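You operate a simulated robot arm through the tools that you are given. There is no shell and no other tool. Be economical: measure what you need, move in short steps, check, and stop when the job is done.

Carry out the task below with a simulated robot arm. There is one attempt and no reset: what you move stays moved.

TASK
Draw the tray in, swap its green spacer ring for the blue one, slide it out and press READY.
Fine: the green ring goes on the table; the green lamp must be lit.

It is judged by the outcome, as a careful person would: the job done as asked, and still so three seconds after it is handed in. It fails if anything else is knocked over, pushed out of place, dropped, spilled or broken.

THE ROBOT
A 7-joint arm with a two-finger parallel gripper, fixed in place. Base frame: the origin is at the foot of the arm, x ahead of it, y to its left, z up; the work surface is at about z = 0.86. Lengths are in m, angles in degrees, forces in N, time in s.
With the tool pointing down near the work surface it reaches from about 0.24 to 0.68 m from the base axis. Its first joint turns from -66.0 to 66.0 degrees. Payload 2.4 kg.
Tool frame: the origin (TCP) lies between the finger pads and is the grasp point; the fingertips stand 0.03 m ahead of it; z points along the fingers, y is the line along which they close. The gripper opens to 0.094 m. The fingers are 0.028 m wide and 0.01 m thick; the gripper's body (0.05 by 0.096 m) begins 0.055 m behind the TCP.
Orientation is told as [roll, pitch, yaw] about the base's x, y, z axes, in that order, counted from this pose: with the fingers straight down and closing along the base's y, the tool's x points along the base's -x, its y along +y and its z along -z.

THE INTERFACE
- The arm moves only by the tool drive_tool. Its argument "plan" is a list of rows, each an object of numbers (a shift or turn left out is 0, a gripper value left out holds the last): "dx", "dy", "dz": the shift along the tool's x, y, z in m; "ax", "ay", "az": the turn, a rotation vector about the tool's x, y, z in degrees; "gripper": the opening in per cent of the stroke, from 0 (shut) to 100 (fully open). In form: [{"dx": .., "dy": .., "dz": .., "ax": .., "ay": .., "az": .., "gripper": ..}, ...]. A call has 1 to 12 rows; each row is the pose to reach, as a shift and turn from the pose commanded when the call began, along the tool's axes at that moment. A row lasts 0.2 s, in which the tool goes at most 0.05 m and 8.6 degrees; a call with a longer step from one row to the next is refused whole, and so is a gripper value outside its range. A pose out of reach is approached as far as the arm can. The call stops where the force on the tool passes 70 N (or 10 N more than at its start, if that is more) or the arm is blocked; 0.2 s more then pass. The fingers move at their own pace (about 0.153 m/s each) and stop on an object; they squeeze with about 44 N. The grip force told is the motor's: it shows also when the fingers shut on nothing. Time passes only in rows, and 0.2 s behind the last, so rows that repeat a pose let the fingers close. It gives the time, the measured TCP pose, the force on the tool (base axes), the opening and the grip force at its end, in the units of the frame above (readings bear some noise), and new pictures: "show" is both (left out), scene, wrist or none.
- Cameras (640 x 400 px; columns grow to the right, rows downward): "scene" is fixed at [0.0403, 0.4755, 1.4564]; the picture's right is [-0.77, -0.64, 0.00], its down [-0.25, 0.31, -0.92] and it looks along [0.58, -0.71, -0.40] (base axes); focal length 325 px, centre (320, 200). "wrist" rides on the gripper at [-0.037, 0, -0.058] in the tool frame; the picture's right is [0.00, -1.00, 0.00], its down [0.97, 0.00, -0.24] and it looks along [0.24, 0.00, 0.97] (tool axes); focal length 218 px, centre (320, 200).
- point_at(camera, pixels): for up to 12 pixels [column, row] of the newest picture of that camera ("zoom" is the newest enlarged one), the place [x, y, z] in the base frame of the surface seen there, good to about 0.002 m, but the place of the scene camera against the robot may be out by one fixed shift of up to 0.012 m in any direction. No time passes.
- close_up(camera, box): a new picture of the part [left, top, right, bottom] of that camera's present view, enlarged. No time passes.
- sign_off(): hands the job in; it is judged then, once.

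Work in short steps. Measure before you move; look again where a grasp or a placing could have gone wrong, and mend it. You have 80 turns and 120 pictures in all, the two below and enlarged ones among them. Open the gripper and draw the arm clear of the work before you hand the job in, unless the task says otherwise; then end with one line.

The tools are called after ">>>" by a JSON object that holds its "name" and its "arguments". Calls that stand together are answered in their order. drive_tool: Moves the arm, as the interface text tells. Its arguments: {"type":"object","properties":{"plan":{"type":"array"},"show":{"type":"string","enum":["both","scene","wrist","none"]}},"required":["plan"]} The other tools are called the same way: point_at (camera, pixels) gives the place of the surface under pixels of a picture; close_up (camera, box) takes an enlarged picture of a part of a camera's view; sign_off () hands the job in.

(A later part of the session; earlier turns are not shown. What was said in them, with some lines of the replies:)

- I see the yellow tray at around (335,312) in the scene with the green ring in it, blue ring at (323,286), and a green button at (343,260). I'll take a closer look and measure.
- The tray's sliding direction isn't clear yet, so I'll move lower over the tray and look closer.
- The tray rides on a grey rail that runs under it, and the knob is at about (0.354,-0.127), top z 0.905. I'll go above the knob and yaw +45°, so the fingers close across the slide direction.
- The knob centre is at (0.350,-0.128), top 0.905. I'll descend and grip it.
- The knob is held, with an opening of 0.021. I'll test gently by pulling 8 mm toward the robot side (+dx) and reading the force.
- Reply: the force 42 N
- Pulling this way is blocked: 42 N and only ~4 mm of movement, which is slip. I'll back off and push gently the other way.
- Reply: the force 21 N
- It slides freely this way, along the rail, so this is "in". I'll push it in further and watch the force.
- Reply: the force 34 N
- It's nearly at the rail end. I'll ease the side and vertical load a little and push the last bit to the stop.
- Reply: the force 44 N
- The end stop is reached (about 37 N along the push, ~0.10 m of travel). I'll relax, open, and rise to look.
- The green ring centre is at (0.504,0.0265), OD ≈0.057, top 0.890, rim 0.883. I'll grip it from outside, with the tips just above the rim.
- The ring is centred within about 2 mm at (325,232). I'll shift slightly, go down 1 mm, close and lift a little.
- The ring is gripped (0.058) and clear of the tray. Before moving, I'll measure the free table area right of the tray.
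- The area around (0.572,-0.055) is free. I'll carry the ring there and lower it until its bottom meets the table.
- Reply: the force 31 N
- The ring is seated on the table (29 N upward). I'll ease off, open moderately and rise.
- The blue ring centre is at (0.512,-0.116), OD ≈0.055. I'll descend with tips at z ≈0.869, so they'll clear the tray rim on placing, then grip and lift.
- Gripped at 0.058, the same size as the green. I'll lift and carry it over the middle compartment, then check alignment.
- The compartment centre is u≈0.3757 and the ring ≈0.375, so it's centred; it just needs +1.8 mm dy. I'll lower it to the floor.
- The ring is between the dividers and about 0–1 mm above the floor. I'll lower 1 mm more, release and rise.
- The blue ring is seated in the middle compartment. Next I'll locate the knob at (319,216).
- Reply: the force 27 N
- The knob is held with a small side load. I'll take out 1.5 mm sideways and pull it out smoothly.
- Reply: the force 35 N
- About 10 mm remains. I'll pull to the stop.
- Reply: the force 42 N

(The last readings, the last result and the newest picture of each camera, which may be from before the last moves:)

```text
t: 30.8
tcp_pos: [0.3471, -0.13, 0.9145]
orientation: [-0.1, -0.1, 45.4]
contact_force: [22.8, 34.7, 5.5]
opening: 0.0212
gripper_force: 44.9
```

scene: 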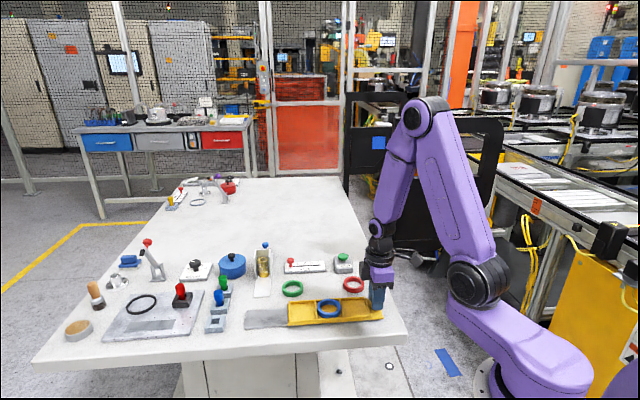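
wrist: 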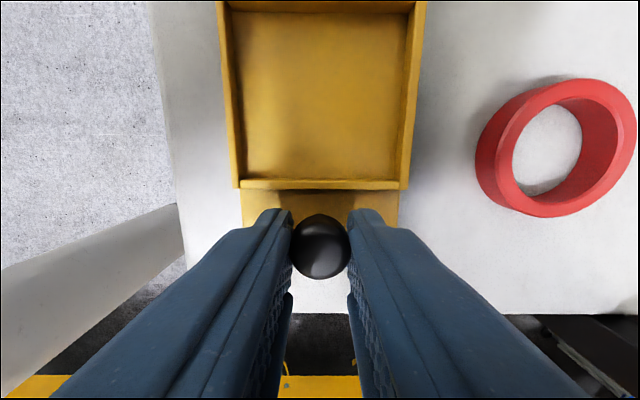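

The out stop is reached (40 N). I'll relax, release, rise, and go over toward the READY button at about (0.53,-0.238).

>>> {"name": "drive_tool", "arguments": {"plan": [{"dx": -0.003}, {"dx": -0.003, "gripper": 50}, {"dx": -0.003, "gripper": 50}, {"dx": -0.003, "dz": -0.04}, {"dx": -0.003, "dz": -0.085}, {"dx": -0.01, "dy": -0.04, "dz": -0.105, "gripper": 0}, {"dx": -0.02, "dy": -0.08, "dz": -0.115}, {"dx": -0.03, "dy": -0.12, "dz": -0.115}, {"dx": -0.04, "dy": -0.16, "dz": -0.115}, {"dx": -0.053, "dy": -0.2058, "dz": -0.115}, {"dx": -0.053, "dy": -0.2058, "dz": -0.115}], "show": "both"}}

>>> {"name": "close_up", "arguments": {"camera": "scene", "box": [236, 240, 396, 340]}}

```text
t: 33.2
tcp_pos: [0.5282, -0.2436, 1.0308]
orientation: [0.1, 0.0, 44.9]
contact_force: [-0.3, -0.1, 0.0]
opening: 0.0
gripper_force: 33.1
```

scene: 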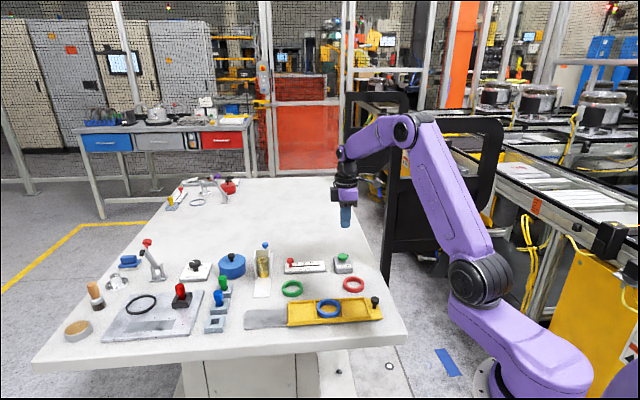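
wrist: 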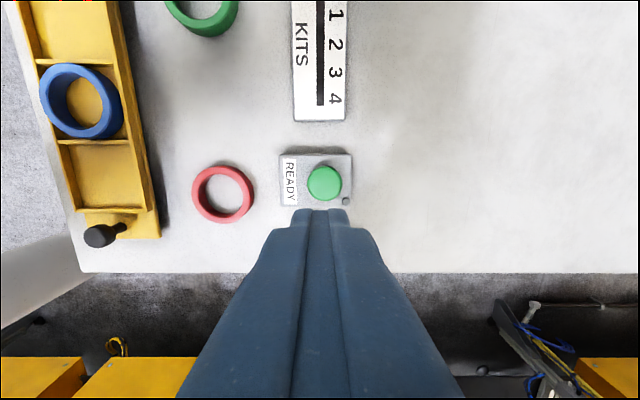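

```text
4.00 times, centred on (316, 290) of scene
```

zoom: 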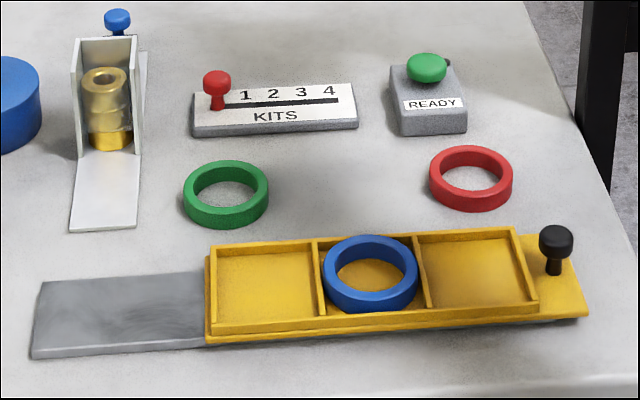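

The tray is fully out with the blue ring in it. I'll measure the button at (324,183).

>>> {"name": "point_at", "arguments": {"camera": "wrist", "pixels": [[324, 183], [310, 183], [338, 183], [324, 168], [324, 198], [346, 201], [300, 160]]}}

>>> {"name": "close_up", "arguments": {"camera": "wrist", "box": [270, 140, 370, 215]}}

```text
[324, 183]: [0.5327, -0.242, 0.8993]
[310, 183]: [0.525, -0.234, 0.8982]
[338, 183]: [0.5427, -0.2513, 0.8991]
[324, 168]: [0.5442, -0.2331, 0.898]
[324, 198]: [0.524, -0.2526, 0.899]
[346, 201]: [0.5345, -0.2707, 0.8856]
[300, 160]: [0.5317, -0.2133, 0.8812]
```

```text
5.33 times, centred on (320, 178) of wrist
```

zoom: 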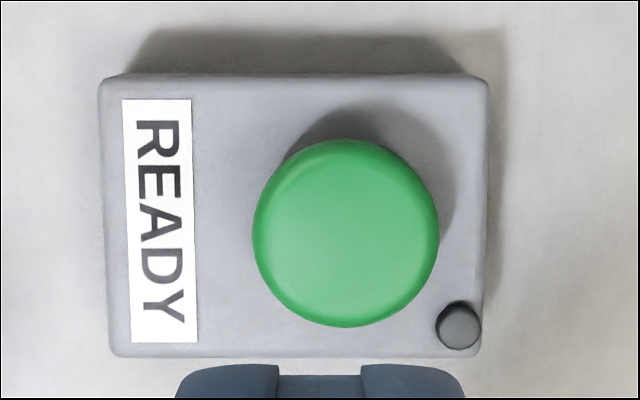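

Button centre (0.5335,-0.2425), top 0.899. I'll align, descend and press in small steps.

>>> {"name": "drive_tool", "arguments": {"plan": [{"dx": -0.0046, "dy": -0.003, "dz": 0.04}, {"dx": -0.0046, "dy": -0.003, "dz": 0.08}, {"dx": -0.0046, "dy": -0.003, "dz": 0.096}, {"dx": -0.0046, "dy": -0.003, "dz": 0.101}, {"dx": -0.0046, "dy": -0.003, "dz": 0.104}, {"dx": -0.0046, "dy": -0.003, "dz": 0.106}, {"dx": -0.0046, "dy": -0.003, "dz": 0.107}], "show": "both"}}

>>> {"name": "close_up", "arguments": {"camera": "scene", "box": [310, 235, 374, 285]}}

```text
t: 34.8
tcp_pos: [0.5352, -0.2383, 0.9226]
orientation: [-0.1, 0.0, 45.1]
contact_force: [0.3, -1.4, 6.9]
opening: 0.0
gripper_force: 32.8
```

scene: 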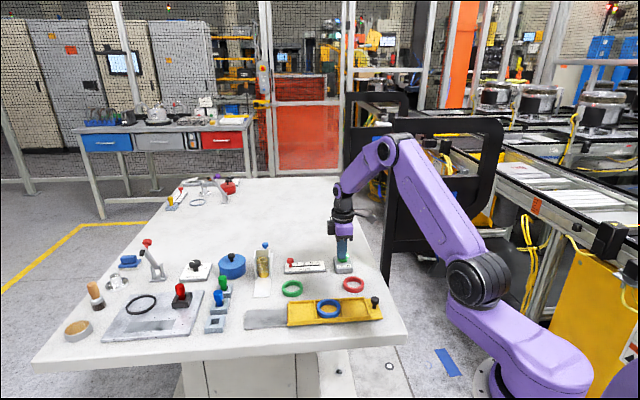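
wrist: 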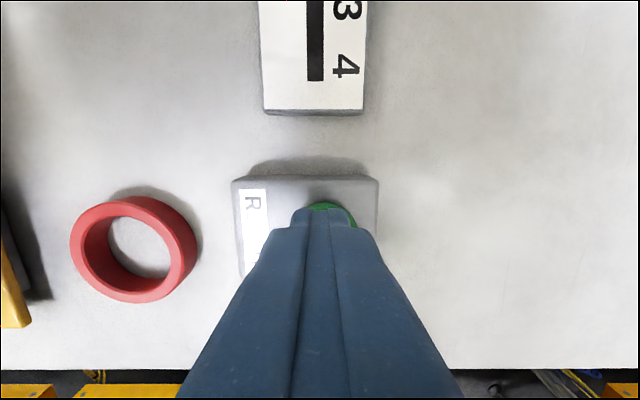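

```text
8.00 times, centred on (342, 260) of scene
```

zoom: 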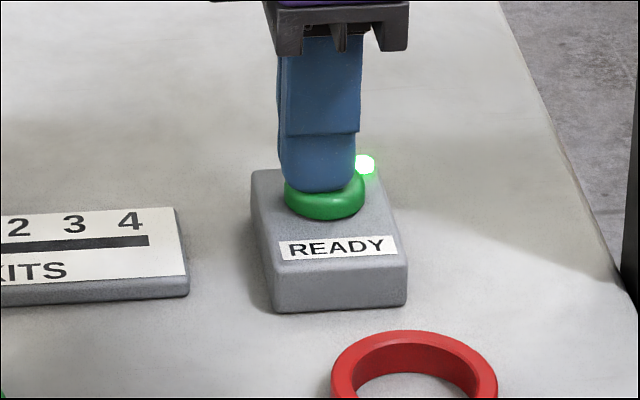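

The lamp is lit green. I'll rise straight up, clear the area, open the gripper, and check that the lamp stays lit.

>>> {"name": "drive_tool", "arguments": {"plan": [{"dz": -0.03}, {"dz": -0.07}, {"dz": -0.11}, {"dz": -0.15}, {"dz": -0.18, "gripper": 60}, {"dz": -0.18, "gripper": 60}, {"dz": -0.18, "gripper": 60}], "show": "both"}}

>>> {"name": "close_up", "arguments": {"camera": "scene", "box": [236, 240, 396, 340]}}

```text
t: 36.4
tcp_pos: [0.534, -0.2388, 1.1018]
orientation: [0.0, 0.1, 45.0]
contact_force: [0.1, 0.3, 0.5]
opening: 0.0566
gripper_force: 0.0
```

scene: 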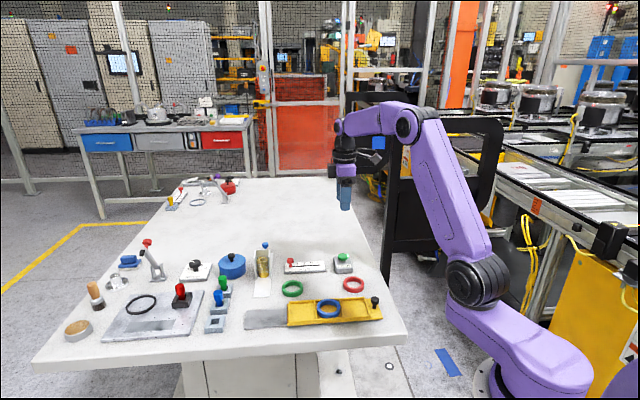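
wrist: 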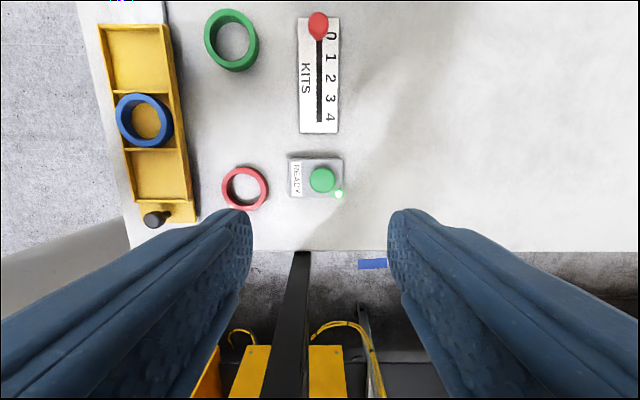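

```text
4.00 times, centred on (316, 290) of scene
```

zoom: 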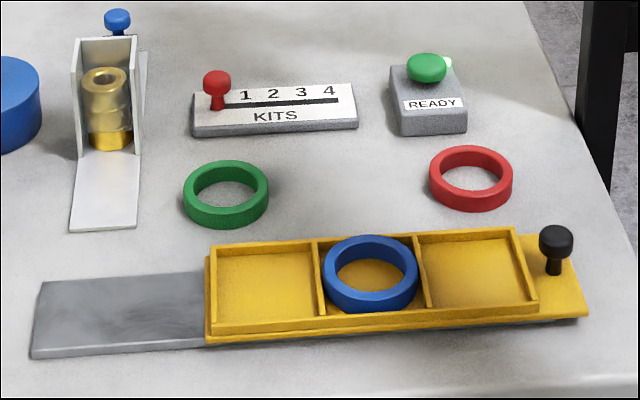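

The lamp stays lit at (338,194) in the wrist view. The blue ring is in the tray, the tray is out, the green ring is on the table, and the arm is clear.

>>> {"name": "sign_off", "arguments": {}}

```text
The job is handed in.
```

I drew the tray in, swapped its green ring for the blue one and slid it back out. I then pressed READY; the green lamp is lit, the green ring is on the table and the arm is clear.
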